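You operate a simulated robot arm through the tools that you are given. There is no shell and no other tool. Be economical: measure what you need, move in short steps, check, and stop when the job is done.

Carry out the task below with a simulated two-armed robot. There is one attempt and no reset: what you move stays moved.

JOB
Drain the blue parts washer and lift the tray onto the black mat.
Fine: Shut the drain once it is empty, and shut the lid again.

The check looks at the end state, three seconds after you hand in, the way a careful person would. Anything else that was tipped, shoved, dropped, spilled or broken makes it a failure. A push-on lid holds only when it is set on centred and level and pressed home; a screw cap is set on level and turned clockwise until tight.

ROBOT AND FRAMES
Two 7-joint arms with two-finger parallel grippers on one trunk, on a base that drives. Base frame: it is fixed to the floor where the robot stands at the start and does not move with it; the origin is under the middle of the robot, x ahead of it, y to its left, z up. Units: mm, rad, N and s.
The left shoulder is at the start at [50, 158, 1183], the right one opposite. With the tool pointing down near the work surface each hand reaches from about 100 to 660 mm from the robot's upright axis, wherever it stands, measured 20 degrees to its own side. Places, roughly: black mat [700, -400, 800]; blue parts washer [700, 200, 500]; blue washer lid [700, 200, 900]; drain lever [500, 0, 700]; red-knobbed lever [500, 400, 700]. Payload 3.91 kg a hand.
The tool frame of a hand sits at the grasp point between the pads (the TCP): z along the fingers, y along the line on which they close. The tips reach 30 mm beyond it. Largest opening 110 mm; finger width 20, thickness 10; the body of the gripper, 48 by 112 mm, starts 55 mm behind the TCP.
Orientation is told as [roll, pitch, yaw] about the base's x, y, z axes, in that order, counted from this pose: with the fingers straight down and closing along the base's y, the tool's x points along the base's -x, its y along +y and its z along -z.

CONTROLS
- The arms move only by the tool send_rows. It takes "left_rows", "right_rows" or both (then of equal length, played together; a hand with none holds still); each is a list of rows, each an object of numbers (a shift or turn left out is 0, a gripper value left out holds the last): "x", "y", "z": the shift along the tool's x, y, z in units of 50 mm (1.0 is 50 mm); "wx", "wy", "wz": the turn, a rotation vector about the tool's x, y, z in units of 4 degrees (1.0 is 4 degrees); "grip": the opening in per cent of the stroke, from 0 (shut) to 100 (fully open). In form: [{"x": .., "y": .., "z": .., "wx": .., "wy": .., "wz": .., "grip": ..}, ...]. A call has 1 to 20 rows; each row shifts and turns the commanded pose from where the row before left it, along the tool's axes as they then stand. A call with a number of a shift or a turn outside -1 to 1 is refused whole. A row lasts 0.2 s, in which the tool goes at most 50 mm and 0.15 rad; a call with a longer step from one row to the next is refused whole, and so is a gripper value outside its range. Where a pose cannot be reached the arm comes as near as it can. A force on the tool above 40 N (or 10 N above the force at the start of the call, whichever is more), or a blocked arm, ends the call early, and 0.2 s more pass. The fingers move at their own pace (about 153 mm/s each) and stop on an object; they squeeze with about 26 N. The grip force told is the motor's: it shows also when the fingers shut on nothing. Time passes only in rows, and 0.2 s behind the last, so rows that do not move let the fingers close. It gives the time, the measured TCP pose, the force on the tool (base axes), the opening and the grip force at its end, in the units of the frame above (readings bear some noise), with the torque about the TCP (base axes, N m) and any sound that the robot's microphone picked up, and new pictures: "views" is both (left out), scene, wrist or none (wrist: the cameras of the hands that moved).
- Cameras (640 x 400 px; columns grow to the right, rows downward): "scene" is now at [127.2, 1.5, 1314.1]; the picture's right is [0.02, -1.00, 0.00], its down [-0.63, -0.01, -0.78] and it looks along [0.78, 0.01, -0.63] (base axes); focal length 270 px, centre (320, 200). "left" rides on the left gripper at [72, -17, -103] in its tool frame; the picture's right is [0.23, 0.97, 0.00], its down [-0.76, 0.18, -0.62] and it looks along [-0.61, 0.14, 0.78] (tool axes); focal length 222 px, centre (320, 200). "right" rides on the right gripper at [73, 17, -103] in its tool frame; the picture's right is [-0.23, 0.97, 0.00], its down [-0.76, -0.18, -0.62] and it looks along [-0.61, -0.14, 0.78] (tool axes); focal length 222 px, centre (320, 200). There is no depth. A picture from a camera that has moved, and an enlarged one, comes with that camera's place and axes in the base frame and with its lens.
- slide_trunk(by): slides the trunk up (or, below 0, down) by that many mm; the arms and the scene camera ride with it, the base frame stays. It gives what a move gives, with no picture.
- drive_base(legs): drives the robot by 1 to 6 legs, each [ahead, turn to the left] in mm and rad, along the robot's own axes; the way and the turn of a leg run together, so that a leg with both is an arc; at most 1500 mm and 3.142 rad a leg. The arms and the cameras ride along, it lands a little off, and it stops where it bumps. It gives what a move gives, and a new picture of the scene camera.
- pan_tilt(pan, tilt): turns the head with the scene camera to pan (to the left, within 1.396 rad either way) and tilt (down, from -0.506 to 1.204), counted from straight ahead of the robot. It gives what a move gives, and a new picture of the scene camera.
- enlarge(camera, box): a new picture of the part [left, top, right, bottom] of that camera's present view, enlarged. The clock stands still meanwhile.
- hand_in(): hands the job in; it is judged then, once.

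Work in short steps. Places have to be worked out from the pictures, the camera data and where the tool is seen: move nearer, look again, correct. Check each grasp and each placing, and mend what went wrong. You have 120 turns and 260 pictures in all, those below and enlarged ones among them. Open the grippers and draw the arms clear of the work before you hand the job in, unless the task says otherwise; then end with one line.

The tools are called after ">>>" by a JSON object that holds its "op" and its "data". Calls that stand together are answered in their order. send_rows: Moves the arms, as the interface text tells. Its arguments: {"type":"object","properties":{"left_rows":{"type":"array","items":{"type":"object","properties":{"x":{"type":"number"},"y":{"type":"number"},"z":{"type":"number"},"wx":{"type":"number"},"wy":{"type":"number"},"wz":{"type":"number"},"grip":{"type":"number"}}}},"right_rows":{"type":"array","items":{"type":"object","properties":{"x":{"type":"number"},"y":{"type":"number"},"z":{"type":"number"},"wx":{"type":"number"},"wy":{"type":"number"},"wz":{"type":"number"},"grip":{"type":"number"}}}},"views":{"type":"string","enum":["both","scene","wrist","none"]}},"required":[]} The other tools are called the same way: slide_trunk (by) slides the trunk up or down; drive_base (legs) drives the base; pan_tilt (pan, tilt) turns the head that bears the scene camera; enlarge (camera, box) takes an enlarged picture of a part of a camera's view; hand_in () hands the job in.

At the start:

```text
t: 0.0
left_position: [417.6, 277.3, 999.6]
left_tcp_rot: [0.0, 0.001, 0.0]
left_contact_force: [-0.2, -0.3, -0.6]
left_moment: [0.02, 0.01, 0.0]
left_width: 110.0
left_finger_force: 0.1
right_position: [399.8, -162.6, 999.3]
right_tcp_rot: [0.001, -0.001, -0.001]
right_contact_force: [0.0, -0.3, -0.3]
right_moment: [-0.03, 0.0, -0.03]
right_width: 110.0
right_finger_force: 0.0
trunk travel left (down, up): [-425.0, 57.0]
robot x, y, heading: [-0.3, -2.9, -0.0]
head pan, tilt: [0.016, 0.675]
```

scene: 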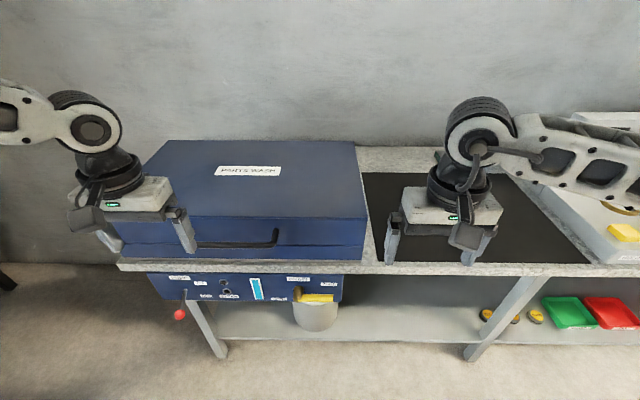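
right: 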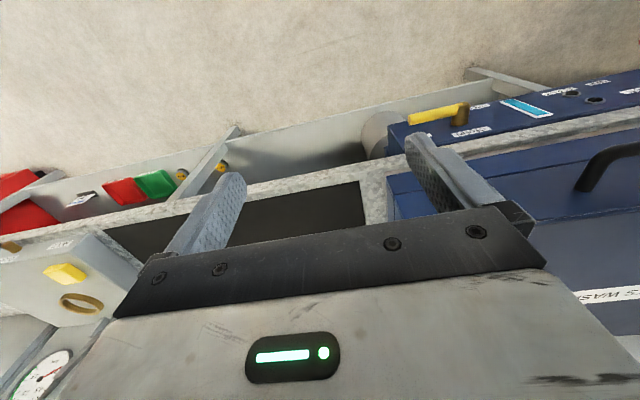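
left: 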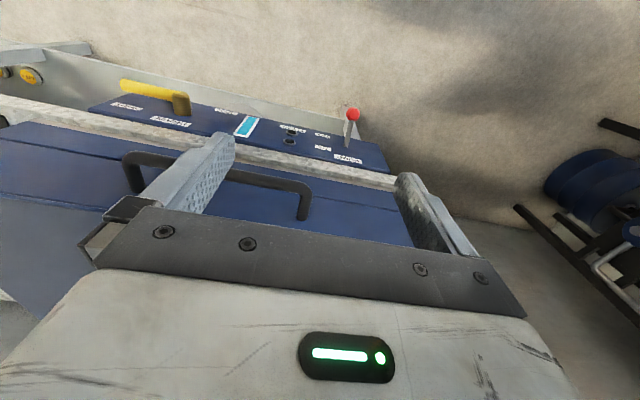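

The panel below the worktop carries labels, a red-knobbed lever, a sight glass and a yellow drain lever. I'll enlarge to read them.

>>> {"op": "enlarge", "data": {"camera": "scene", "box": [140, 260, 360, 340]}}

>>> {"op": "enlarge", "data": {"camera": "left", "box": [80, 60, 400, 200]}}

>>> {"op": "enlarge", "data": {"camera": "scene", "box": [460, 100, 640, 340]}}

```text
2.91 times, centred on (250, 300) of scene
camera zoom: at [127.2, 1.5, 1314.1], right [0.02, -1.0, 0.0], down [-0.63, -0.01, -0.78], along [0.78, 0.01, -0.63], focal length 786 px, centre (524, -91)
```

zoom: 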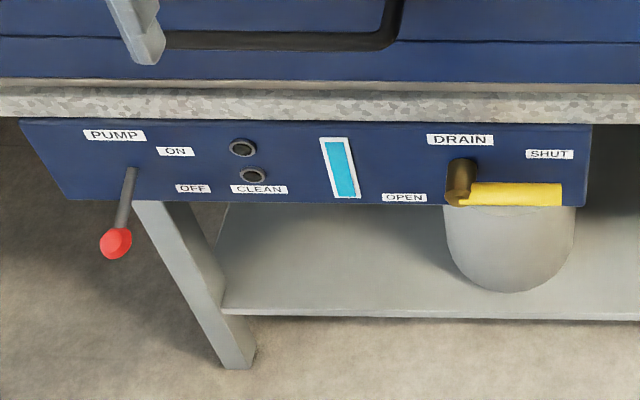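

```text
2.00 times, centred on (240, 130) of left
camera zoom: at [346.6, 258.8, 1103.8], right [-0.23, 0.97, 0.0], down [0.76, 0.18, 0.62], along [0.61, 0.14, -0.78], focal length 444 px, centre (480, 340)
```

zoom: 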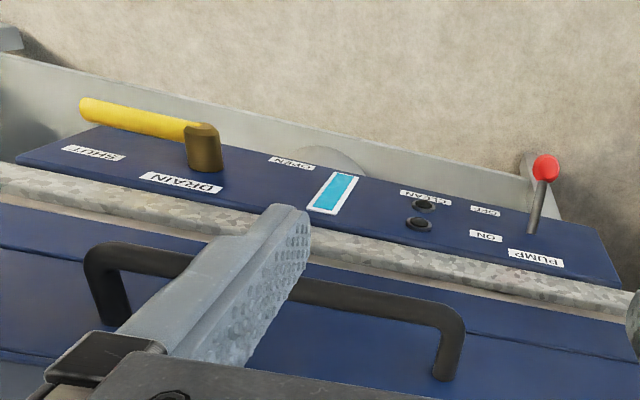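

```text
1.67 times, centred on (550, 220) of scene
camera zoom: at [127.2, 1.5, 1314.1], right [0.02, -1.0, 0.0], down [-0.63, -0.01, -0.78], along [0.78, 0.01, -0.63], focal length 450 px, centre (-63, 167)
```

zoom: 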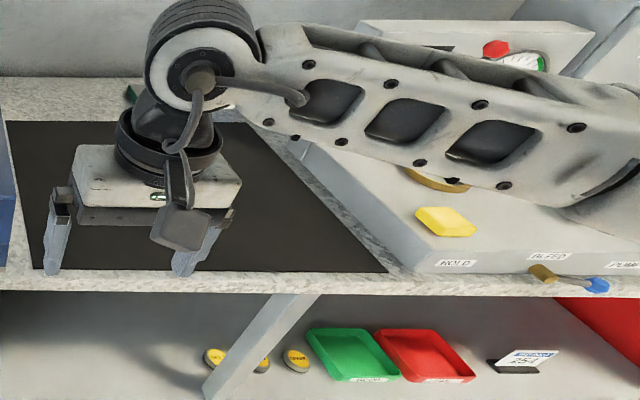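

The pump lever hangs toward OFF, and the drain lever points to SHUT. For a closer, lower look at the panel, I'll draw the left hand back, lower it and tilt its camera.

>>> {"op": "send_rows", "data": {"left_rows": [{"x": 0.9}, {"x": 0.9, "y": -0.3}, {"x": 0.9, "y": -0.3, "z": 0.3}, {"x": 0.9, "y": -0.3, "z": 0.3}, {"y": -0.8, "z": 0.5}, {"y": -0.8, "z": 0.5}, {"z": 0.9}, {"z": 0.5}, {"wy": -1}, {"wy": -1}, {"wy": -1}, {"wy": -1}, {"wy": -1}], "views": "both"}}

```text
t: 2.8
left_position: [291.9, 191.8, 878.1]
left_tcp_rot: [-0.002, -0.349, 0.0]
left_contact_force: [-0.3, -0.1, 0.1]
left_moment: [0.02, -0.03, 0.0]
left_width: 110.2
left_finger_force: 0.0
left hand out of reach, approached as far as the arm can: row 4, 7, 8, 10, 11, 12, 13
right_position: [399.7, -163.0, 1000.4]
right_tcp_rot: [0.0, 0.001, -0.002]
right_contact_force: [0.6, 0.2, 0.1]
right_moment: [0.0, 0.01, -0.03]
right_width: 109.9
right_finger_force: 0.0
trunk travel left (down, up): [-425.0, 57.0]
robot x, y, heading: [2.0, -0.9, 0.005]
head pan, tilt: [0.016, 0.675]
camera scene: at [127.2, 1.6, 1314.1], right [0.02, -1.0, 0.0], down [-0.63, -0.01, -0.78], along [0.78, 0.01, -0.63], focal length 270 px, centre (320, 200)
camera left: at [189.2, 173.5, 950.7], right [-0.21, 0.97, -0.08], down [0.5, 0.18, 0.85], along [0.84, 0.14, -0.53], focal length 222 px, centre (320, 200)
```

scene: 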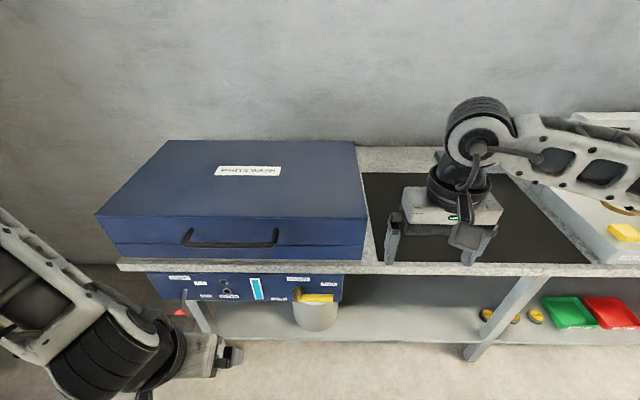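
left: 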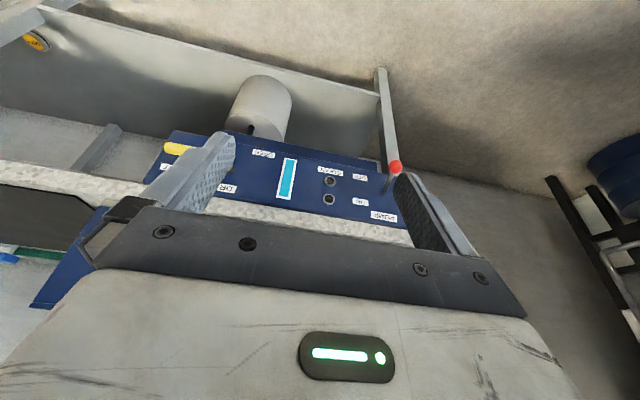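

The left finger hides the drain lever, so I'll shift the hand right (toward -y) and enlarge the view.

>>> {"op": "send_rows", "data": {"left_rows": [{"y": -0.8}, {"y": -0.8}, {"y": -0.8}], "views": "none"}}

>>> {"op": "enlarge", "data": {"camera": "left", "box": [160, 60, 480, 260]}}

```text
t: 3.6
left_position: [310.6, 139.2, 932.9]
left_tcp_rot: [-0.001, -0.349, 0.0]
left_contact_force: [-0.2, -0.6, -0.1]
left_moment: [0.01, 0.01, 0.01]
left_width: 110.4
left_finger_force: 0.1
left hand out of reach, approached as far as the arm can: row 1, 2, 3
right_position: [398.4, -162.8, 1000.5]
right_tcp_rot: [0.002, 0.001, -0.002]
right_contact_force: [-0.6, -0.5, -0.6]
right_moment: [-0.02, 0.03, -0.03]
right_width: 110.0
right_finger_force: 0.0
trunk travel left (down, up): [-425.0, 57.0]
robot x, y, heading: [-0.3, 6.1, 0.001]
head pan, tilt: [0.016, 0.675]
```

```text
2.00 times, centred on (320, 160) of left
camera zoom: at [206.5, 120.6, 1005.1], right [-0.21, 0.97, -0.08], down [0.5, 0.18, 0.85], along [0.84, 0.14, -0.53], focal length 444 px, centre (320, 280)
```

zoom: 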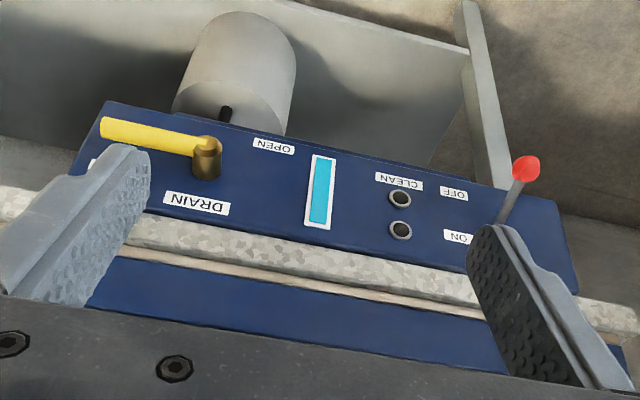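

From two views, the drain handle runs along y from its hub at about (495, 57, 708) to its tip at about (489, -24, 716). It sits in front of the panel at x≈508. The pump lever is down, at OFF. I'll bring the shut right fingers above the handle tip, tilted forward to clear the bench edge.

>>> {"op": "send_rows", "data": {"right_rows": [{"x": 0.3, "y": 0.5, "z": 0.5, "grip": 0}, {"y": 0.5, "z": 0.8}, {"y": 0.5, "z": 0.8}, {"y": 0.5, "z": 0.8}, {"y": 0.5, "z": 0.8}, {"y": 0.56, "z": 0.7}, {"wy": -1}, {"wy": -1}, {"wy": -1}, {"wy": -1}, {"wy": -1}, {"wy": -1}, {"wy": -1}, {"wy": -1}, {"wy": -0.75}, {}], "views": "scene"}}

```text
t: 7.0
left_position: [309.6, 138.8, 931.6]
left_tcp_rot: [-0.001, -0.348, 0.0]
left_contact_force: [0.3, 0.0, -0.1]
left_moment: [-0.02, 0.01, 0.03]
left_width: 109.9
left_finger_force: 0.0
right_position: [384.6, -9.1, 780.4]
right_tcp_rot: [-0.001, -0.613, -0.002]
right_contact_force: [0.1, 0.9, 0.1]
right_moment: [0.05, -0.01, -0.02]
right_width: 0.0
right_finger_force: 26.1
trunk travel left (down, up): [-425.0, 57.0]
robot x, y, heading: [-0.2, -1.7, -0.006]
head pan, tilt: [0.016, 0.675]
camera scene: at [127.2, 1.5, 1314.1], right [0.02, -1.0, 0.0], down [-0.63, -0.01, -0.78], along [0.78, 0.01, -0.63], focal length 270 px, centre (320, 200)
```

scene: 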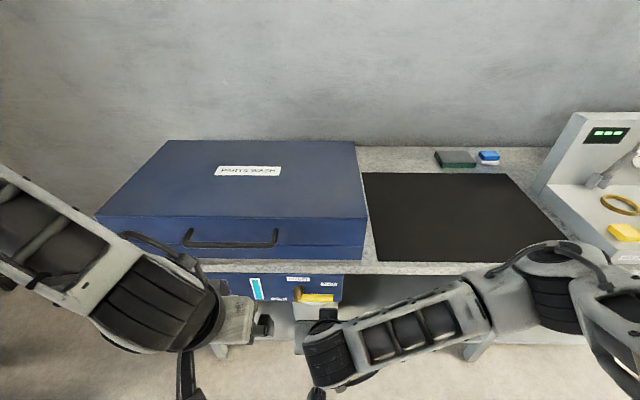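

The right hand reads (385, -9, 780) with a 35° tilt. I'll move it forward so the tips sit just above the handle near its end.

>>> {"op": "send_rows", "data": {"right_rows": [{"x": -0.4, "z": 0.46}, {"x": -0.4, "z": 0.46}, {"x": -0.38, "z": 0.46}, {}], "views": "both"}}

>>> {"op": "enlarge", "data": {"camera": "left", "box": [160, 60, 480, 260]}}

```text
t: 8.0
left_position: [308.8, 139.5, 931.9]
left_tcp_rot: [-0.002, -0.35, -0.001]
left_contact_force: [-0.3, -0.8, 1.1]
left_moment: [0.01, 0.0, -0.02]
left_width: 109.9
left_finger_force: 0.0
right_position: [473.2, -9.9, 756.4]
right_tcp_rot: [0.0, -0.612, -0.001]
right_contact_force: [0.3, -0.5, -0.1]
right_moment: [0.01, -0.01, -0.01]
right_width: 0.0
right_finger_force: 26.1
trunk travel left (down, up): [-425.0, 57.0]
robot x, y, heading: [-3.2, 3.1, 0.0]
head pan, tilt: [0.016, 0.675]
camera scene: at [127.1, 1.5, 1314.1], right [0.02, -1.0, 0.0], down [-0.63, -0.01, -0.78], along [0.78, 0.01, -0.63], focal length 270 px, centre (320, 200)
camera right: at [353.6, 6.0, 800.2], right [0.19, 0.97, 0.13], down [0.27, -0.18, 0.95], along [0.95, -0.14, -0.29], focal length 222 px, centre (320, 200)
```

scene: 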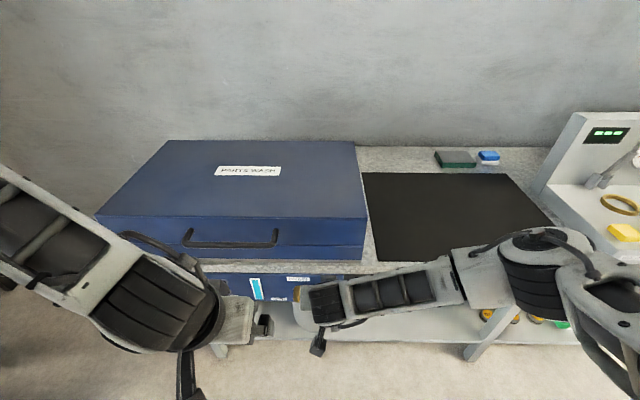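
right: 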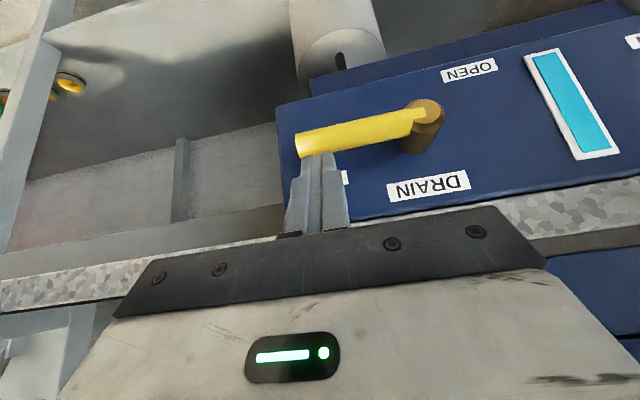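

```text
2.00 times, centred on (320, 160) of left
camera zoom: at [206.4, 120.8, 1004.8], right [-0.21, 0.97, -0.08], down [0.5, 0.18, 0.85], along [0.84, 0.14, -0.53], focal length 444 px, centre (320, 280)
```

zoom: 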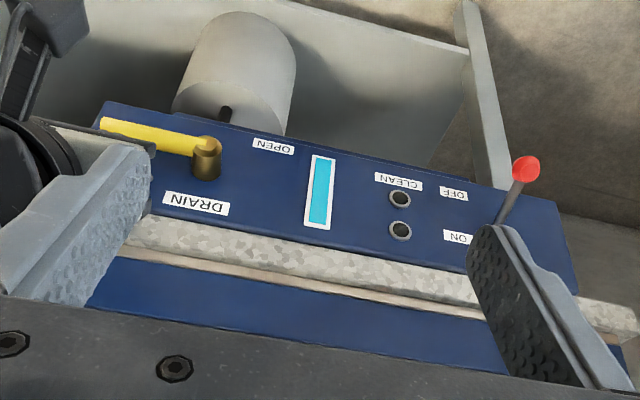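

The tips sit right over the handle's outer end. I'll press straight down in small steps, drifting slightly inward.

>>> {"op": "send_rows", "data": {"right_rows": [{"x": 0.115, "z": 0.164}, {"x": 0.115, "z": 0.164}, {"x": 0.115, "z": 0.164, "y": 0.05}, {"x": 0.115, "z": 0.164, "y": 0.1}, {}], "views": "wrist"}}

```text
t: 9.2
left_position: [309.7, 139.7, 931.2]
left_tcp_rot: [-0.001, -0.348, 0.001]
left_contact_force: [-0.3, 0.3, 0.1]
left_moment: [0.01, 0.0, 0.0]
left_width: 109.8
left_finger_force: 0.1
right_position: [471.4, -2.7, 717.1]
right_tcp_rot: [0.002, -0.611, -0.001]
right_contact_force: [0.8, 0.0, 0.2]
right_moment: [0.01, 0.0, 0.0]
right_width: 0.0
right_finger_force: 25.7
trunk travel left (down, up): [-425.0, 57.0]
robot x, y, heading: [-0.5, 0.8, 0.002]
head pan, tilt: [0.016, 0.675]
camera right: at [352.9, 14.8, 760.7], right [0.19, 0.97, 0.13], down [0.27, -0.18, 0.95], along [0.95, -0.14, -0.29], focal length 222 px, centre (320, 200)
```

right: 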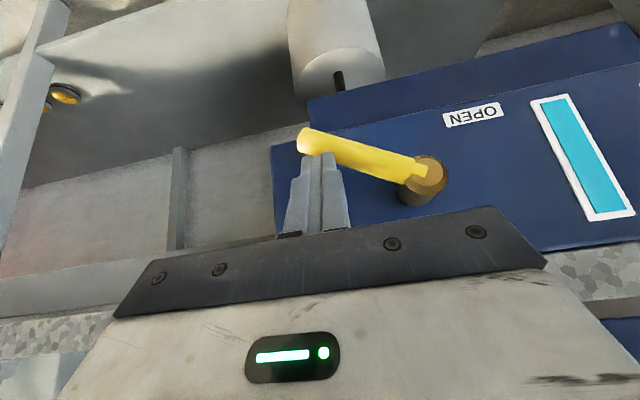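

The handle is swinging down freely toward OPEN. I'll follow the arc to about 90°.

>>> {"op": "send_rows", "data": {"right_rows": [{"x": 0.144, "z": 0.205, "y": 0.1}, {"x": 0.144, "z": 0.205, "y": 0.1}, {"x": 0.086, "z": 0.123, "y": 0.155}, {"x": 0.086, "z": 0.123, "y": 0.155}, {"x": 0.052, "z": 0.074, "y": 0.195}, {"x": 0.052, "z": 0.074, "y": 0.195}, {}], "views": "wrist"}}

```text
t: 10.8
left_position: [309.6, 137.4, 931.6]
left_tcp_rot: [-0.002, -0.349, 0.001]
left_contact_force: [-0.8, 0.0, 0.1]
left_moment: [-0.01, 0.01, 0.0]
left_width: 110.3
left_finger_force: 0.1
right_position: [473.4, 43.2, 666.9]
right_tcp_rot: [-0.003, -0.612, -0.003]
right_contact_force: [-1.1, -5.3, 3.1]
right_moment: [-0.03, -0.03, -0.08]
right_width: 0.0
right_finger_force: 26.5
trunk travel left (down, up): [-425.0, 57.0]
robot x, y, heading: [0.2, -2.6, 0.001]
head pan, tilt: [0.016, 0.675]
camera right: at [354.6, 59.6, 710.4], right [0.19, 0.97, 0.13], down [0.26, -0.18, 0.95], along [0.95, -0.14, -0.29], focal length 222 px, centre (320, 200)
```

right: 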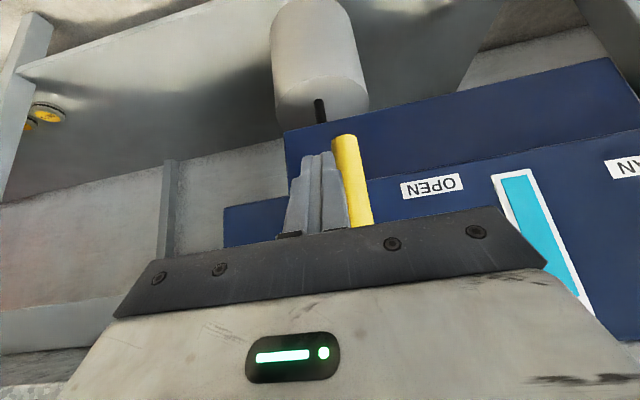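

The handle is near vertical. I'll nudge a little more to feel for the stop and watch for flow.

>>> {"op": "send_rows", "data": {"right_rows": [{"y": 0.15}, {"y": 0.1}, {}, {}, {}], "views": "wrist"}}

>>> {"op": "enlarge", "data": {"camera": "left", "box": [160, 60, 480, 260]}}

```text
t: 11.4
left_position: [308.6, 137.4, 932.4]
left_tcp_rot: [-0.002, -0.35, -0.002]
left_contact_force: [0.1, -0.9, -0.2]
left_moment: [-0.02, 0.01, 0.01]
left_width: 109.8
left_finger_force: 0.0
right_position: [474.1, 44.0, 665.9]
right_tcp_rot: [-0.027, -0.612, -0.007]
right_contact_force: [-10.0, -10.1, 9.3]
right_moment: [0.06, -0.16, 0.0]
right_width: 0.1
right_finger_force: 26.0
trunk travel left (down, up): [-425.0, 57.0]
robot x, y, heading: [-1.1, 0.4, 0.004]
head pan, tilt: [0.016, 0.675]
stopped in row 2 (right hand): the force on the tool passed its limit at 47 N (the readings are from after the stop); the commanded pose is now the measured one
camera right: at [355.3, 63.2, 708.2], right [0.21, 0.97, 0.11], down [0.26, -0.16, 0.95], along [0.94, -0.17, -0.29], focal length 222 px, centre (320, 200)
```

right: 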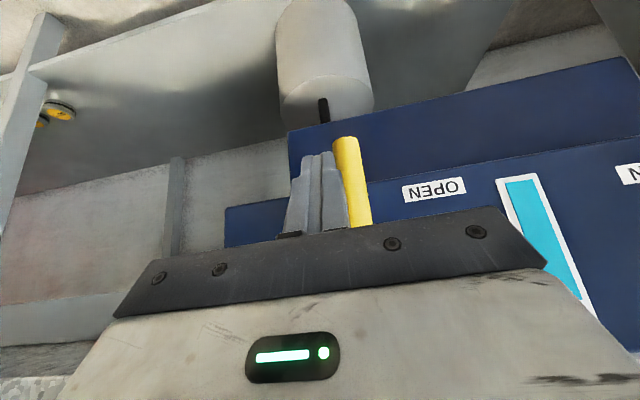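

```text
2.00 times, centred on (320, 160) of left
camera zoom: at [205.5, 119.9, 1005.1], right [-0.21, 0.97, -0.08], down [0.5, 0.18, 0.85], along [0.84, 0.14, -0.53], focal length 444 px, centre (320, 280)
```

zoom: 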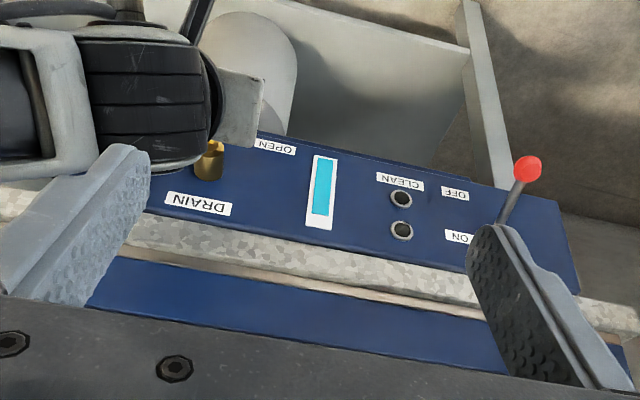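

The lever hit its stop and the sight glass level is falling, so it is draining. I'll back the right hand clear while it empties.

>>> {"op": "send_rows", "data": {"right_rows": [{"y": -0.3}, {"y": -0.4, "x": 0.3, "z": -0.3}, {"x": 0.5, "z": -0.5, "y": -0.5}, {"x": 0.5, "z": -0.5, "y": -0.5}, {"x": 0.3, "z": -0.6, "y": -0.5}, {"x": 0.3, "z": -0.6, "y": -0.5}, {"y": -0.5, "z": -0.6}, {}], "views": "scene"}}

>>> {"op": "enlarge", "data": {"camera": "scene", "box": [100, 200, 380, 375]}}

```text
t: 13.2
left_position: [308.3, 138.1, 932.6]
left_tcp_rot: [-0.003, -0.349, -0.001]
left_contact_force: [0.5, 0.1, -0.2]
left_moment: [0.0, -0.03, 0.0]
left_width: 109.7
left_finger_force: 0.1
right_position: [304.3, -106.7, 743.1]
right_tcp_rot: [-0.028, -0.609, -0.005]
right_contact_force: [0.2, 0.9, 0.2]
right_moment: [-0.01, -0.01, 0.01]
right_width: 0.1
right_finger_force: 25.7
right hand out of reach, approached as far as the arm can: row 7
trunk travel left (down, up): [-425.0, 57.0]
robot x, y, heading: [1.6, -3.0, -0.002]
head pan, tilt: [0.016, 0.675]
camera scene: at [126.9, 0.9, 1314.1], right [0.01, -1.0, 0.0], down [-0.63, -0.01, -0.78], along [0.78, 0.01, -0.63], focal length 270 px, centre (320, 200)
```

scene: 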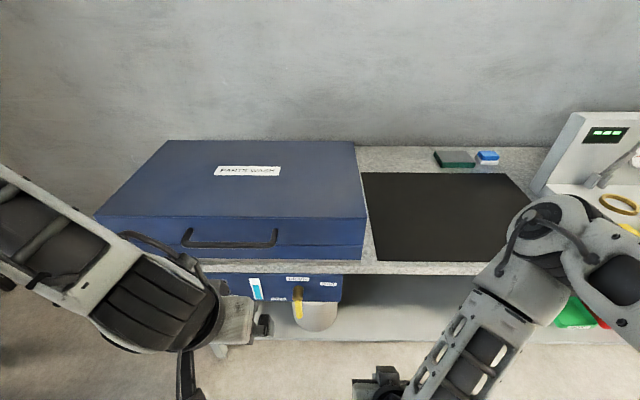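

```text
2.29 times, centred on (240, 288) of scene
camera zoom: at [126.9, 0.9, 1314.1], right [0.01, -1.0, 0.0], down [-0.63, -0.01, -0.78], along [0.78, 0.01, -0.63], focal length 618 px, centre (503, 0)
```

zoom: 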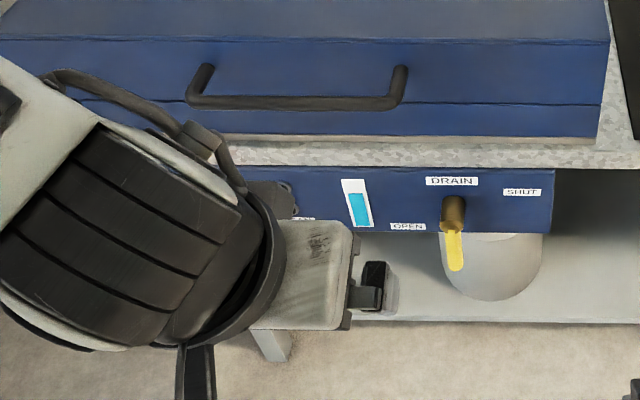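

The level is dropping to roughly 60%. While it drains I'll edge the base forward 120 mm, since swinging the lid fully open needs reach. Both hands stay clear of everything.

>>> {"op": "drive_base", "data": {"legs": [[120, 0]]}}

```text
t: 14.4
left_position: [428.7, 138.1, 931.9]
left_tcp_rot: [-0.003, -0.348, -0.004]
left_contact_force: [0.0, -0.4, -1.4]
left_moment: [0.06, 0.01, 0.0]
left_width: 110.4
left_finger_force: 0.1
right_position: [422.8, -107.4, 743.0]
right_tcp_rot: [-0.024, -0.608, -0.004]
right_contact_force: [0.3, -0.3, -0.1]
right_moment: [-0.01, -0.01, 0.02]
right_width: 0.0
right_finger_force: 25.9
trunk travel left (down, up): [-425.0, 57.0]
robot x, y, heading: [119.9, -0.3, -0.006]
head pan, tilt: [0.016, 0.675]
camera scene: at [246.9, 0.4, 1314.0], right [0.01, -1.0, 0.0], down [-0.63, -0.01, -0.78], along [0.78, 0.01, -0.63], focal length 270 px, centre (320, 200)
```

scene: 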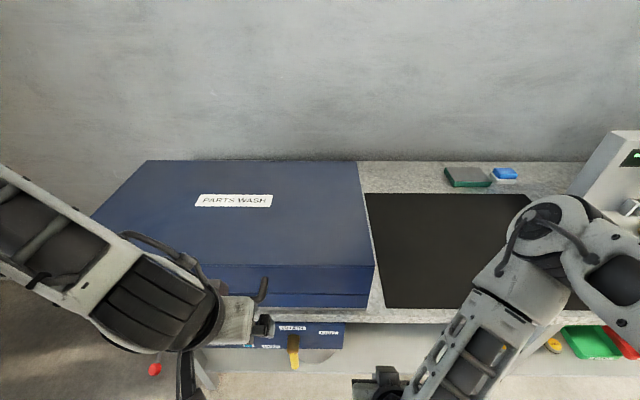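

The drive landed well. Next I'll tilt the left hand to 45° and bring it below and in front of the lid's bar, which I estimate at x≈484, z≈908 and y from 88 to 270.

>>> {"op": "send_rows", "data": {"left_rows": [{"wy": -1}, {"wy": -1}, {"wy": -1}, {"wy": -1}, {"wy": -1}, {"wy": -1}, {"wy": -0.25}, {"x": 0.43, "z": 0.46, "y": 0.42}, {"x": 0.43, "z": 0.46, "y": 0.42}, {}], "views": "both"}}

```text
t: 15.7
left_position: [469.1, 154.7, 939.9]
left_tcp_rot: [-0.015, -0.682, -0.001]
left_contact_force: [-14.0, -6.4, 16.8]
left_moment: [0.87, 0.18, 0.73]
left_width: 106.8
left_finger_force: 0.1
left hand out of reach, approached as far as the arm can: row 1, 2, 3, 4, 5, 6
right_position: [419.9, -107.4, 742.9]
right_tcp_rot: [-0.025, -0.61, -0.007]
right_contact_force: [0.3, 0.4, -0.3]
right_moment: [-0.01, 0.03, 0.01]
right_width: 0.0
right_finger_force: 25.7
trunk travel left (down, up): [-425.0, 57.0]
robot x, y, heading: [116.7, -2.4, 0.0]
head pan, tilt: [0.016, 0.675]
stopped in row 6 (left hand): the force on the tool passed its limit at 49 N (the readings are from after the stop); the commanded pose is now the measured one
camera scene: at [243.0, -1.2, 1314.8], right [0.01, -1.0, 0.0], down [-0.62, -0.01, -0.78], along [0.78, 0.01, -0.62], focal length 270 px, centre (320, 200)
camera left: at [347.0, 138.1, 974.9], right [-0.17, 0.97, -0.15], down [0.2, 0.19, 0.96], along [0.96, 0.13, -0.23], focal length 222 px, centre (320, 200)
```

scene: 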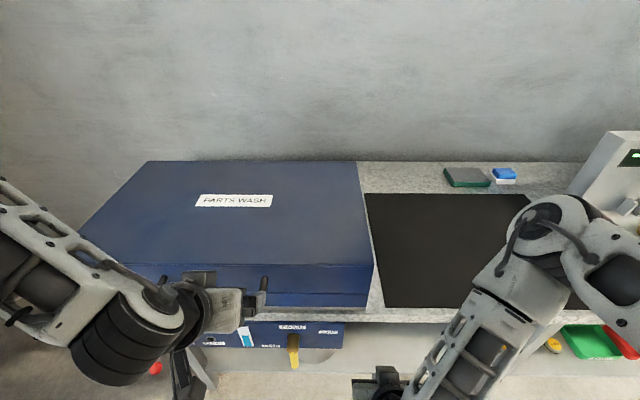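
left: 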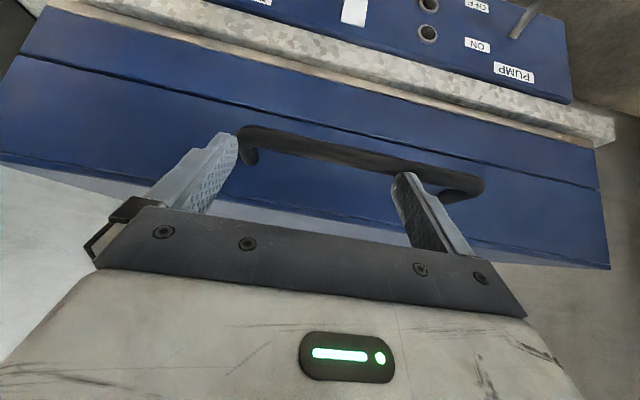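

The hand was too close to the body, so it drifted forward and touched the bar; nothing moved. I'll drive back 70 mm to get room, then raise the trunk.

>>> {"op": "drive_base", "data": {"legs": [[-70, 0]]}}

>>> {"op": "slide_trunk", "data": {"by": 55}}

```text
t: 16.7
left_position: [401.9, 156.5, 937.1]
left_tcp_rot: [-0.013, -0.679, 0.0]
left_contact_force: [-1.4, 0.3, -0.3]
left_moment: [-0.01, 0.03, -0.01]
left_width: 109.9
left_finger_force: 0.1
right_position: [351.6, -108.1, 742.0]
right_tcp_rot: [-0.026, -0.61, -0.006]
right_contact_force: [0.1, 0.1, 0.4]
right_moment: [-0.02, -0.02, 0.03]
right_width: 0.0
right_finger_force: 25.7
trunk travel left (down, up): [-425.0, 57.0]
robot x, y, heading: [46.5, -2.1, -0.003]
head pan, tilt: [0.016, 0.675]
camera scene: at [175.6, 0.4, 1314.2], right [0.01, -1.0, 0.0], down [-0.62, -0.01, -0.78], along [0.78, 0.01, -0.62], focal length 270 px, centre (320, 200)
```

scene: 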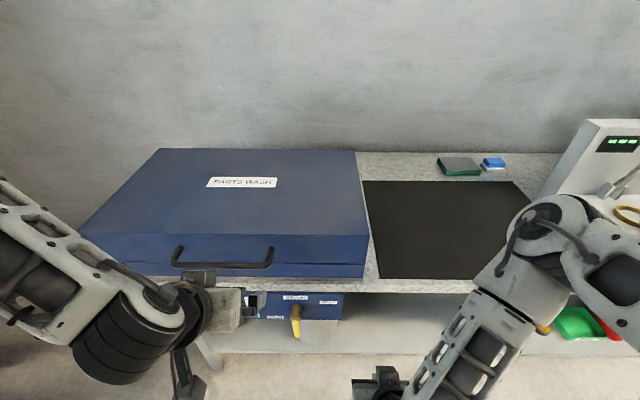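

```text
t: 17.7
left_position: [401.8, 156.3, 991.7]
left_tcp_rot: [-0.014, -0.678, 0.001]
left_contact_force: [0.3, -0.7, 0.7]
left_moment: [0.0, 0.03, 0.0]
left_width: 109.7
left_finger_force: 0.1
right_position: [352.7, -107.5, 795.5]
right_tcp_rot: [-0.026, -0.607, -0.008]
right_contact_force: [0.0, -0.6, 0.1]
right_moment: [-0.02, 0.01, 0.0]
right_width: 0.0
right_finger_force: 25.2
trunk travel left (down, up): [-480.0, 2.0]
robot x, y, heading: [50.2, 1.0, -0.005]
head pan, tilt: [0.016, 0.675]
```

I'll take the left hand down in front of the bar to z≈865.

>>> {"op": "send_rows", "data": {"left_rows": [{"x": 0.4, "z": 0.5, "y": 0.2}, {"x": 0.4, "z": 0.5, "y": 0.2}, {"x": 0.4, "z": 0.5, "y": 0.1}, {"x": 0.3, "z": 0.45}, {}], "views": "both"}}

```text
t: 18.9
left_position: [418.4, 226.7, 929.3]
left_tcp_rot: [-0.015, -0.677, 0.002]
left_contact_force: [-0.2, -0.4, -0.2]
left_moment: [-0.01, -0.02, -0.04]
left_width: 109.7
left_finger_force: 0.1
left hand out of reach, approached as far as the arm can: row 1, 2, 3, 4
right_position: [352.6, -106.7, 798.2]
right_tcp_rot: [-0.026, -0.607, -0.007]
right_contact_force: [-0.1, -0.6, -0.3]
right_moment: [-0.02, -0.04, -0.01]
right_width: 0.1
right_finger_force: 25.8
trunk travel left (down, up): [-480.0, 2.0]
robot x, y, heading: [49.6, -1.3, -0.003]
head pan, tilt: [0.016, 0.675]
camera scene: at [176.3, 0.4, 1369.1], right [0.01, -1.0, 0.0], down [-0.63, -0.01, -0.78], along [0.78, 0.01, -0.63], focal length 270 px, centre (320, 200)
camera left: at [296.4, 209.1, 965.8], right [-0.17, 0.97, -0.15], down [0.2, 0.19, 0.96], along [0.96, 0.13, -0.23], focal length 222 px, centre (320, 200)
```

scene: 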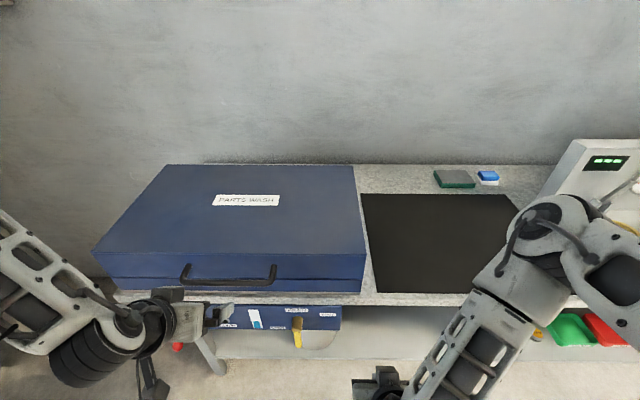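
left: 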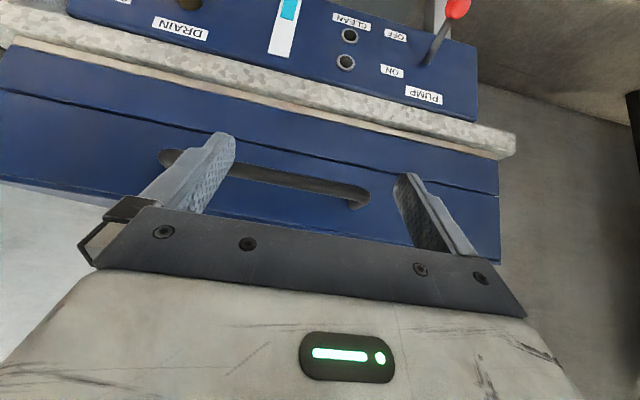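

It's still folded too tightly against the shoulder. I'll back off another 70 mm, which gives the arm room in front of the bar.

>>> {"op": "drive_base", "data": {"legs": [[-70, 0]]}}

>>> {"op": "send_rows", "data": {"left_rows": [{"x": 0.2, "z": 0.6, "y": -0.3}, {"x": 0.2, "z": 0.6, "y": -0.3}, {"x": 0.2, "z": 0.6, "y": -0.2}, {"x": 0.2, "z": 0.5, "y": -0.1}, {}], "views": "both"}}

```text
t: 19.9
left_position: [345.8, 225.9, 929.7]
left_tcp_rot: [-0.015, -0.679, 0.0]
left_contact_force: [0.4, -1.0, 0.2]
left_moment: [-0.01, -0.01, 0.01]
left_width: 110.0
left_finger_force: 0.0
right_position: [283.4, -107.9, 798.6]
right_tcp_rot: [-0.026, -0.61, -0.007]
right_contact_force: [0.6, -0.7, 0.1]
right_moment: [-0.01, -0.01, 0.02]
right_width: 0.0
right_finger_force: 25.6
trunk travel left (down, up): [-480.0, 2.0]
robot x, y, heading: [-23.0, 1.3, -0.001]
head pan, tilt: [0.016, 0.675]
camera scene: at [105.2, 0.6, 1369.2], right [0.01, -1.0, 0.0], down [-0.62, -0.01, -0.78], along [0.78, 0.01, -0.62], focal length 270 px, centre (320, 200)
```

scene: 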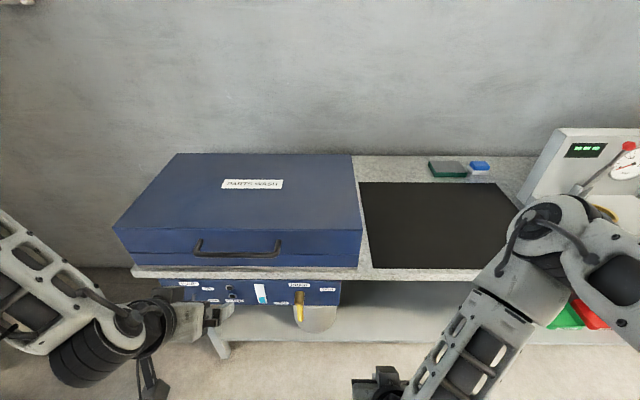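

```text
t: 21.1
left_position: [379.8, 235.6, 920.9]
left_tcp_rot: [-0.014, -0.676, 0.001]
left_contact_force: [-0.2, -0.1, 0.6]
left_moment: [-0.03, 0.0, -0.01]
left_width: 110.0
left_finger_force: 0.0
left hand out of reach, approached as far as the arm can: row 1, 2, 3, 4
right_position: [283.4, -107.3, 798.3]
right_tcp_rot: [-0.027, -0.608, -0.006]
right_contact_force: [-0.4, -0.6, 0.3]
right_moment: [0.03, 0.01, 0.0]
right_width: 0.1
right_finger_force: 25.8
trunk travel left (down, up): [-480.0, 2.0]
robot x, y, heading: [-20.4, -0.2, -0.004]
head pan, tilt: [0.016, 0.675]
camera scene: at [106.1, 0.6, 1369.1], right [0.01, -1.0, 0.0], down [-0.63, -0.01, -0.78], along [0.78, 0.01, -0.63], focal length 270 px, centre (320, 200)
camera left: at [258.1, 218.0, 957.5], right [-0.17, 0.97, -0.15], down [0.2, 0.19, 0.96], along [0.96, 0.13, -0.23], focal length 222 px, centre (320, 200)
```

scene: 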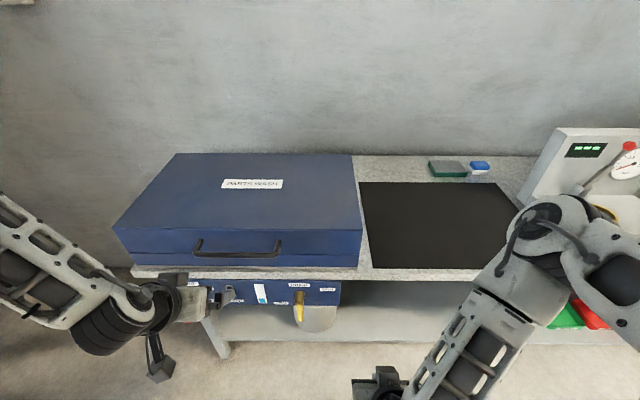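
left: 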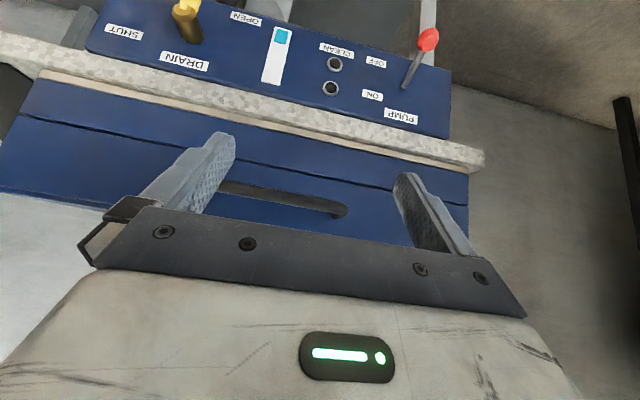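

The left arm seems stuck in a poor configuration. I'll return it to a start-like pose (up, out, fingers down), then go down before tilting, as I did with the right arm.

>>> {"op": "send_rows", "data": {"left_rows": [{"x": -0.6, "z": -0.5, "y": 0.3}, {"x": -0.6, "z": -0.5, "y": 0.3}, {"wy": 1}, {"wy": 1}, {"wy": 1}, {"wy": 1}, {"wy": 1}, {"wy": 1}, {"wy": 1}, {"wy": 1}, {"wy": 1}, {"wy": 0.7}, {}], "views": "none"}}

```text
t: 23.9
left_position: [394.6, 266.2, 996.9]
left_tcp_rot: [-0.012, -0.001, -0.007]
left_contact_force: [0.1, -0.2, 0.4]
left_moment: [0.0, -0.03, -0.05]
left_width: 110.1
left_finger_force: 0.1
right_position: [281.5, -105.6, 797.1]
right_tcp_rot: [-0.026, -0.606, -0.008]
right_contact_force: [0.2, -0.3, -0.7]
right_moment: [0.02, 0.01, 0.02]
right_width: 0.3
right_finger_force: 25.8
trunk travel left (down, up): [-480.0, 2.0]
robot x, y, heading: [-17.9, 2.0, -0.006]
head pan, tilt: [0.016, 0.675]
```

That worked. Now straight down in front of the bar, then tilt.

>>> {"op": "send_rows", "data": {"left_rows": [{"z": 0.7, "y": -0.4}, {"z": 0.7, "y": -0.4}, {"z": 0.7, "y": -0.4}, {"z": 0.6, "y": -0.4}, {}], "views": "none"}}

```text
t: 25.1
left_position: [375.9, 218.7, 914.5]
left_tcp_rot: [-0.01, -0.002, -0.006]
left_contact_force: [0.6, -0.3, -0.7]
left_moment: [-0.01, -0.03, 0.01]
left_width: 110.0
left_finger_force: 0.0
left hand out of reach, approached as far as the arm can: row 3, 4
right_position: [282.6, -107.0, 798.2]
right_tcp_rot: [-0.026, -0.609, -0.008]
right_contact_force: [0.6, 0.2, 0.5]
right_moment: [0.0, -0.02, -0.01]
right_width: 0.2
right_finger_force: 25.9
trunk travel left (down, up): [-480.0, 2.0]
robot x, y, heading: [-20.1, -1.4, -0.005]
head pan, tilt: [0.016, 0.675]
```

The left arm stays blocked below z≈915, probably from an awkward elbow. I'll stretch it out, forward and up, to reset the elbow, and take a look.

>>> {"op": "send_rows", "data": {"left_rows": [{"z": -0.9, "y": 0.4}, {"z": -0.9, "y": 0.4}, {"z": -0.9, "y": 0.4}, {"z": -0.9, "y": 0.4, "x": -0.4}, {"y": 0.4, "x": -0.9}, {"y": 0.3, "x": -0.9}, {"x": -0.9}, {"x": -0.9}, {}], "views": "scene"}}

```text
refused: row 4 steps farther than a row can; nothing moved
```

Same move with smaller steps.

>>> {"op": "send_rows", "data": {"left_rows": [{"z": -0.8, "y": 0.4}, {"z": -0.8, "y": 0.4}, {"z": -0.8, "y": 0.4}, {"z": -0.8, "y": 0.4}, {"z": -0.4, "x": -0.7}, {"y": 0.3, "x": -0.9}, {"x": -0.9}, {"x": -0.9}, {"x": -0.9}, {}], "views": "scene"}}

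```text
t: 27.3
left_position: [553.9, 319.5, 1098.5]
left_tcp_rot: [-0.01, -0.002, -0.007]
left_contact_force: [-1.0, 0.0, 0.8]
left_moment: [-0.03, -0.01, 0.0]
left_width: 109.9
left_finger_force: 0.0
left hand out of reach, approached as far as the arm can: row 9
right_position: [283.0, -107.9, 797.7]
right_tcp_rot: [-0.026, -0.607, -0.007]
right_contact_force: [0.3, -0.7, 0.1]
right_moment: [0.01, 0.01, 0.0]
right_width: 0.2
right_finger_force: 25.9
trunk travel left (down, up): [-480.0, 2.0]
robot x, y, heading: [-18.8, 0.3, 0.001]
head pan, tilt: [0.016, 0.675]
camera scene: at [106.4, 0.7, 1369.1], right [0.01, -1.0, 0.0], down [-0.63, -0.01, -0.78], along [0.78, 0.01, -0.63], focal length 270 px, centre (320, 200)
```

scene: 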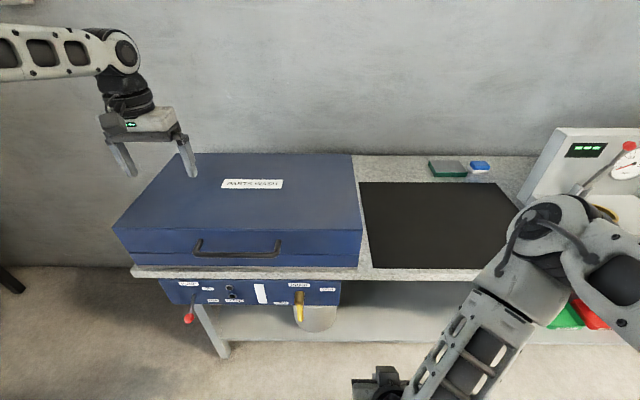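

The arm is extended now and the sight glass looks white (empty); I'll enlarge it. I'll also bring the left hand back down in front of the bar along a straight path.

>>> {"op": "enlarge", "data": {"camera": "scene", "box": [150, 270, 350, 340]}}

>>> {"op": "send_rows", "data": {"left_rows": [{"x": 0.8, "y": -0.2}, {"x": 0.8, "y": -0.2}, {"x": 0.8, "y": -0.2}, {"x": 0.2, "z": 0.8, "y": -0.2}, {"z": 0.9, "y": -0.2}, {"z": 0.9, "y": -0.2}, {"z": 0.9, "y": -0.2}, {"z": 0.9, "y": -0.2}, {}], "views": "scene"}}

```text
3.20 times, centred on (250, 305) of scene
camera zoom: at [106.4, 0.7, 1369.1], right [0.01, -1.0, 0.0], down [-0.63, -0.01, -0.78], along [0.78, 0.01, -0.63], focal length 865 px, centre (544, -136)
```

zoom: 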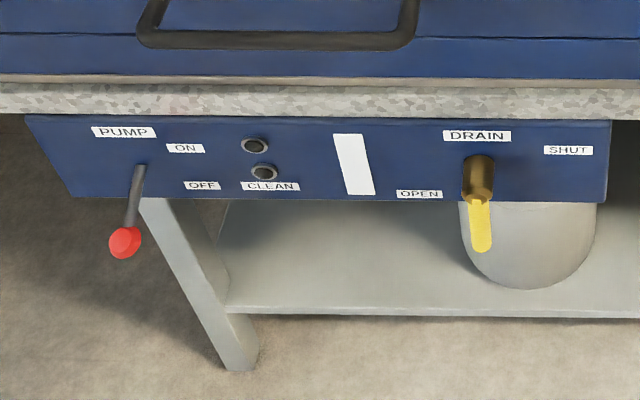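

```text
t: 29.3
left_position: [405.9, 254.0, 907.5]
left_tcp_rot: [-0.009, -0.003, -0.007]
left_contact_force: [0.2, -0.5, 0.0]
left_moment: [-0.01, 0.02, 0.03]
left_width: 109.9
left_finger_force: 0.1
left hand out of reach, approached as far as the arm can: row 8
right_position: [283.2, -106.9, 798.4]
right_tcp_rot: [-0.026, -0.607, -0.006]
right_contact_force: [0.0, 0.2, -1.1]
right_moment: [0.01, 0.02, 0.0]
right_width: 0.0
right_finger_force: 25.9
trunk travel left (down, up): [-480.0, 2.0]
robot x, y, heading: [-20.7, 1.1, -0.008]
head pan, tilt: [0.016, 0.675]
camera scene: at [106.3, 0.4, 1369.1], right [0.01, -1.0, 0.0], down [-0.63, -0.01, -0.78], along [0.78, 0.01, -0.63], focal length 270 px, centre (320, 200)
```

scene: 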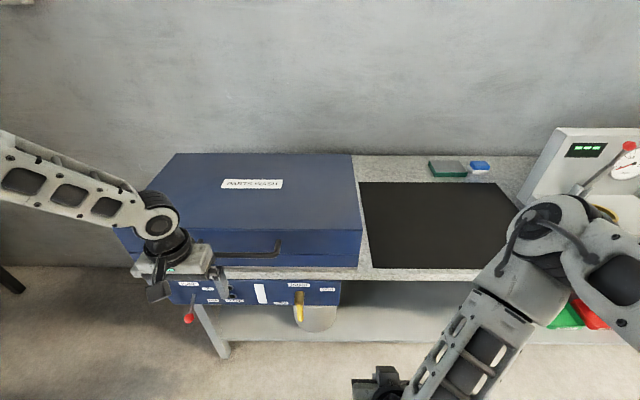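

The drain is empty (the sight glass is fully white). I'll use the trunk instead to get the left hand lower: slide down 70 mm, then tilt the hand.

>>> {"op": "slide_trunk", "data": {"by": -80}}

>>> {"op": "send_rows", "data": {"left_rows": [{"y": -0.4}, {"y": -0.4}, {"y": -0.4, "wy": -1}, {"wy": -1}, {"wy": -1}, {"wy": -1}, {"wy": -1}, {"wy": -1}, {"wy": -1}, {"wy": -1}, {"wy": -1}, {"wy": -1}, {}], "views": "both"}}

```text
t: 30.5
left_position: [405.3, 254.5, 827.7]
left_tcp_rot: [-0.01, -0.001, -0.008]
left_contact_force: [-0.3, 0.7, -0.2]
left_moment: [-0.01, 0.01, 0.0]
left_width: 110.2
left_finger_force: 0.1
right_position: [282.4, -107.6, 718.1]
right_tcp_rot: [-0.025, -0.61, -0.007]
right_contact_force: [0.9, 0.0, 0.1]
right_moment: [0.01, 0.02, 0.01]
right_width: 0.2
right_finger_force: 25.8
trunk travel left (down, up): [-400.0, 82.0]
robot x, y, heading: [-20.5, -1.9, -0.003]
head pan, tilt: [0.016, 0.675]
```

```text
t: 33.3
left_position: [393.7, 213.4, 857.6]
left_tcp_rot: [-0.015, -0.7, 0.004]
left_contact_force: [0.4, 0.8, -0.3]
left_moment: [0.0, 0.05, -0.02]
left_width: 110.0
left_finger_force: 0.0
left hand out of reach, approached as far as the arm can: row 1, 2, 3, 11, 12
right_position: [282.0, -106.3, 718.1]
right_tcp_rot: [-0.026, -0.607, -0.006]
right_contact_force: [0.1, -0.7, 0.0]
right_moment: [0.0, 0.01, -0.02]
right_width: 0.0
right_finger_force: 26.1
trunk travel left (down, up): [-400.0, 82.0]
robot x, y, heading: [-19.3, -5.4, -0.008]
head pan, tilt: [0.016, 0.675]
camera scene: at [106.2, 0.6, 1289.1], right [0.01, -1.0, 0.0], down [-0.63, -0.01, -0.78], along [0.78, 0.01, -0.63], focal length 270 px, centre (320, 200)
camera left: at [272.3, 196.7, 890.5], right [-0.17, 0.97, -0.16], down [0.18, 0.19, 0.96], along [0.97, 0.13, -0.21], focal length 222 px, centre (320, 200)
```

scene: 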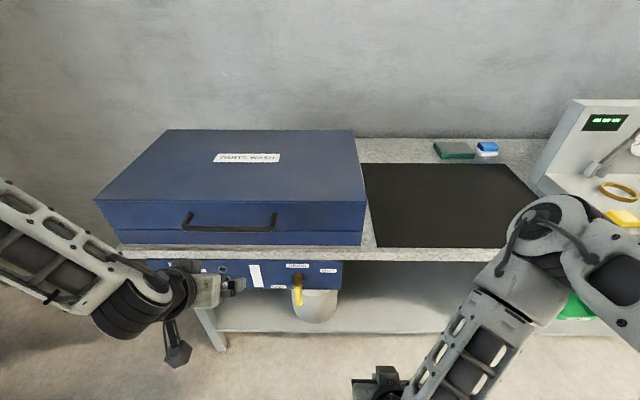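
left: 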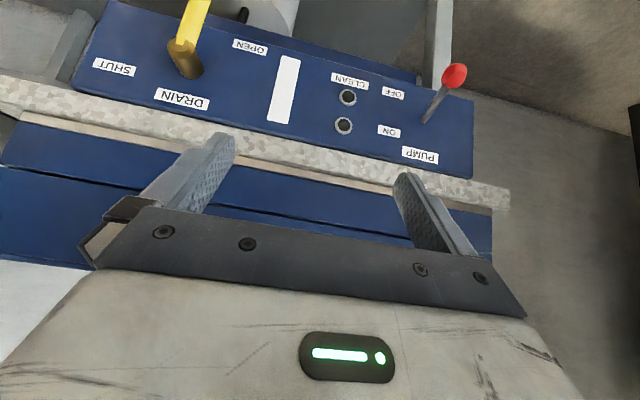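

The hand is now low enough. I'll move forward under the bar and then up and forward until the fingers take it.

>>> {"op": "send_rows", "data": {"left_rows": [{"x": -0.4, "z": 0.3, "y": -0.25}, {"x": -0.4, "z": 0.3, "y": -0.25}, {"x": -0.3}, {"x": -0.2}, {}], "views": "both"}}

```text
t: 34.5
left_position: [461.3, 198.6, 887.8]
left_tcp_rot: [-0.013, -0.699, 0.002]
left_contact_force: [-0.6, 0.2, 0.5]
left_moment: [-0.04, 0.03, -0.01]
left_width: 109.9
left_finger_force: 0.1
left hand out of reach, approached as far as the arm can: row 1, 2
right_position: [282.5, -107.1, 717.4]
right_tcp_rot: [-0.026, -0.606, -0.007]
right_contact_force: [0.6, 0.3, -0.1]
right_moment: [0.0, 0.0, -0.02]
right_width: 0.0
right_finger_force: 25.4
trunk travel left (down, up): [-400.0, 82.0]
robot x, y, heading: [-20.0, -3.4, 0.002]
head pan, tilt: [0.016, 0.675]
camera scene: at [106.2, 0.6, 1289.1], right [0.01, -1.0, 0.0], down [-0.63, -0.01, -0.78], along [0.78, 0.01, -0.63], focal length 270 px, centre (320, 200)
camera left: at [340.0, 181.5, 921.4], right [-0.17, 0.97, -0.16], down [0.18, 0.19, 0.97], along [0.97, 0.13, -0.21], focal length 222 px, centre (320, 200)
```

scene: 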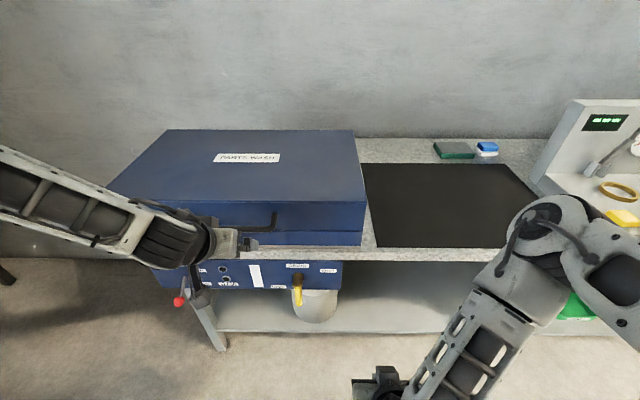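
left: 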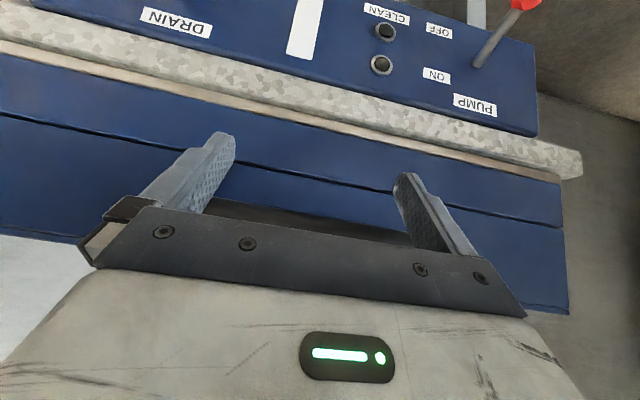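

The bar lies just ahead of the fingers, about 14 mm off by estimate. I'll close that gap and start lifting along the lid's arc, about 20°.

>>> {"op": "send_rows", "data": {"left_rows": [{"x": -0.3}, {"x": -0.3, "z": -0.3}, {"x": -0.33, "z": -0.28}, {"x": -0.35, "z": -0.26}, {"x": -0.36, "z": -0.25}, {"x": -0.38, "z": -0.23}, {"x": -0.4, "z": -0.22}, {}], "views": "both"}}

```text
t: 36.3
left_position: [502.4, 199.5, 1025.1]
left_tcp_rot: [-0.013, -0.702, 0.001]
left_contact_force: [-2.3, 1.3, -1.5]
left_moment: [-0.08, 0.03, 0.16]
left_width: 110.0
left_finger_force: 0.0
right_position: [283.4, -106.8, 717.6]
right_tcp_rot: [-0.024, -0.609, -0.008]
right_contact_force: [-0.4, 0.4, 0.1]
right_moment: [0.01, -0.04, 0.0]
right_width: 0.0
right_finger_force: 26.0
trunk travel left (down, up): [-400.0, 82.0]
robot x, y, heading: [-19.7, -0.8, -0.004]
head pan, tilt: [0.016, 0.675]
camera scene: at [106.0, 0.8, 1289.2], right [0.01, -1.0, 0.0], down [-0.63, -0.01, -0.78], along [0.78, 0.01, -0.63], focal length 270 px, centre (320, 200)
camera left: at [381.3, 181.9, 1058.8], right [-0.17, 0.97, -0.16], down [0.18, 0.19, 0.97], along [0.97, 0.13, -0.21], focal length 222 px, centre (320, 200)
```

scene: 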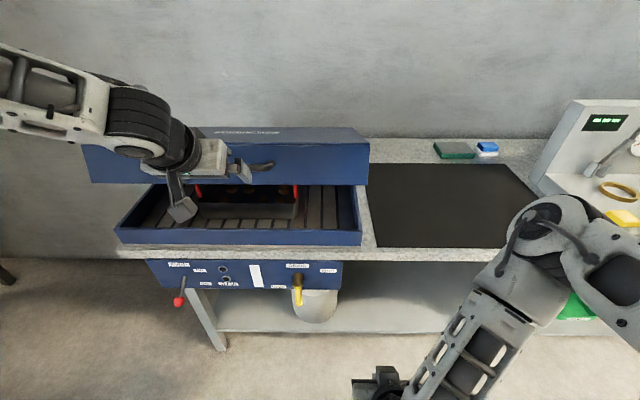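
left: 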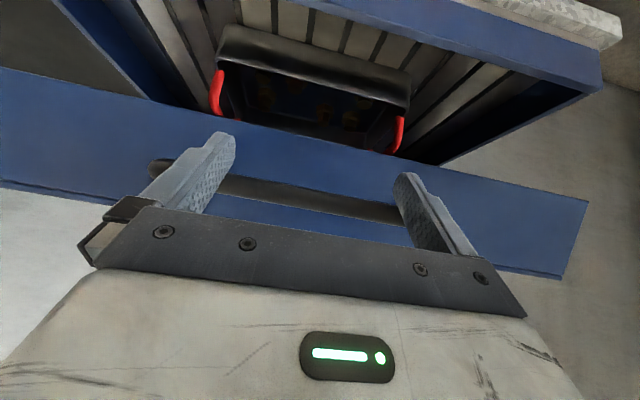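

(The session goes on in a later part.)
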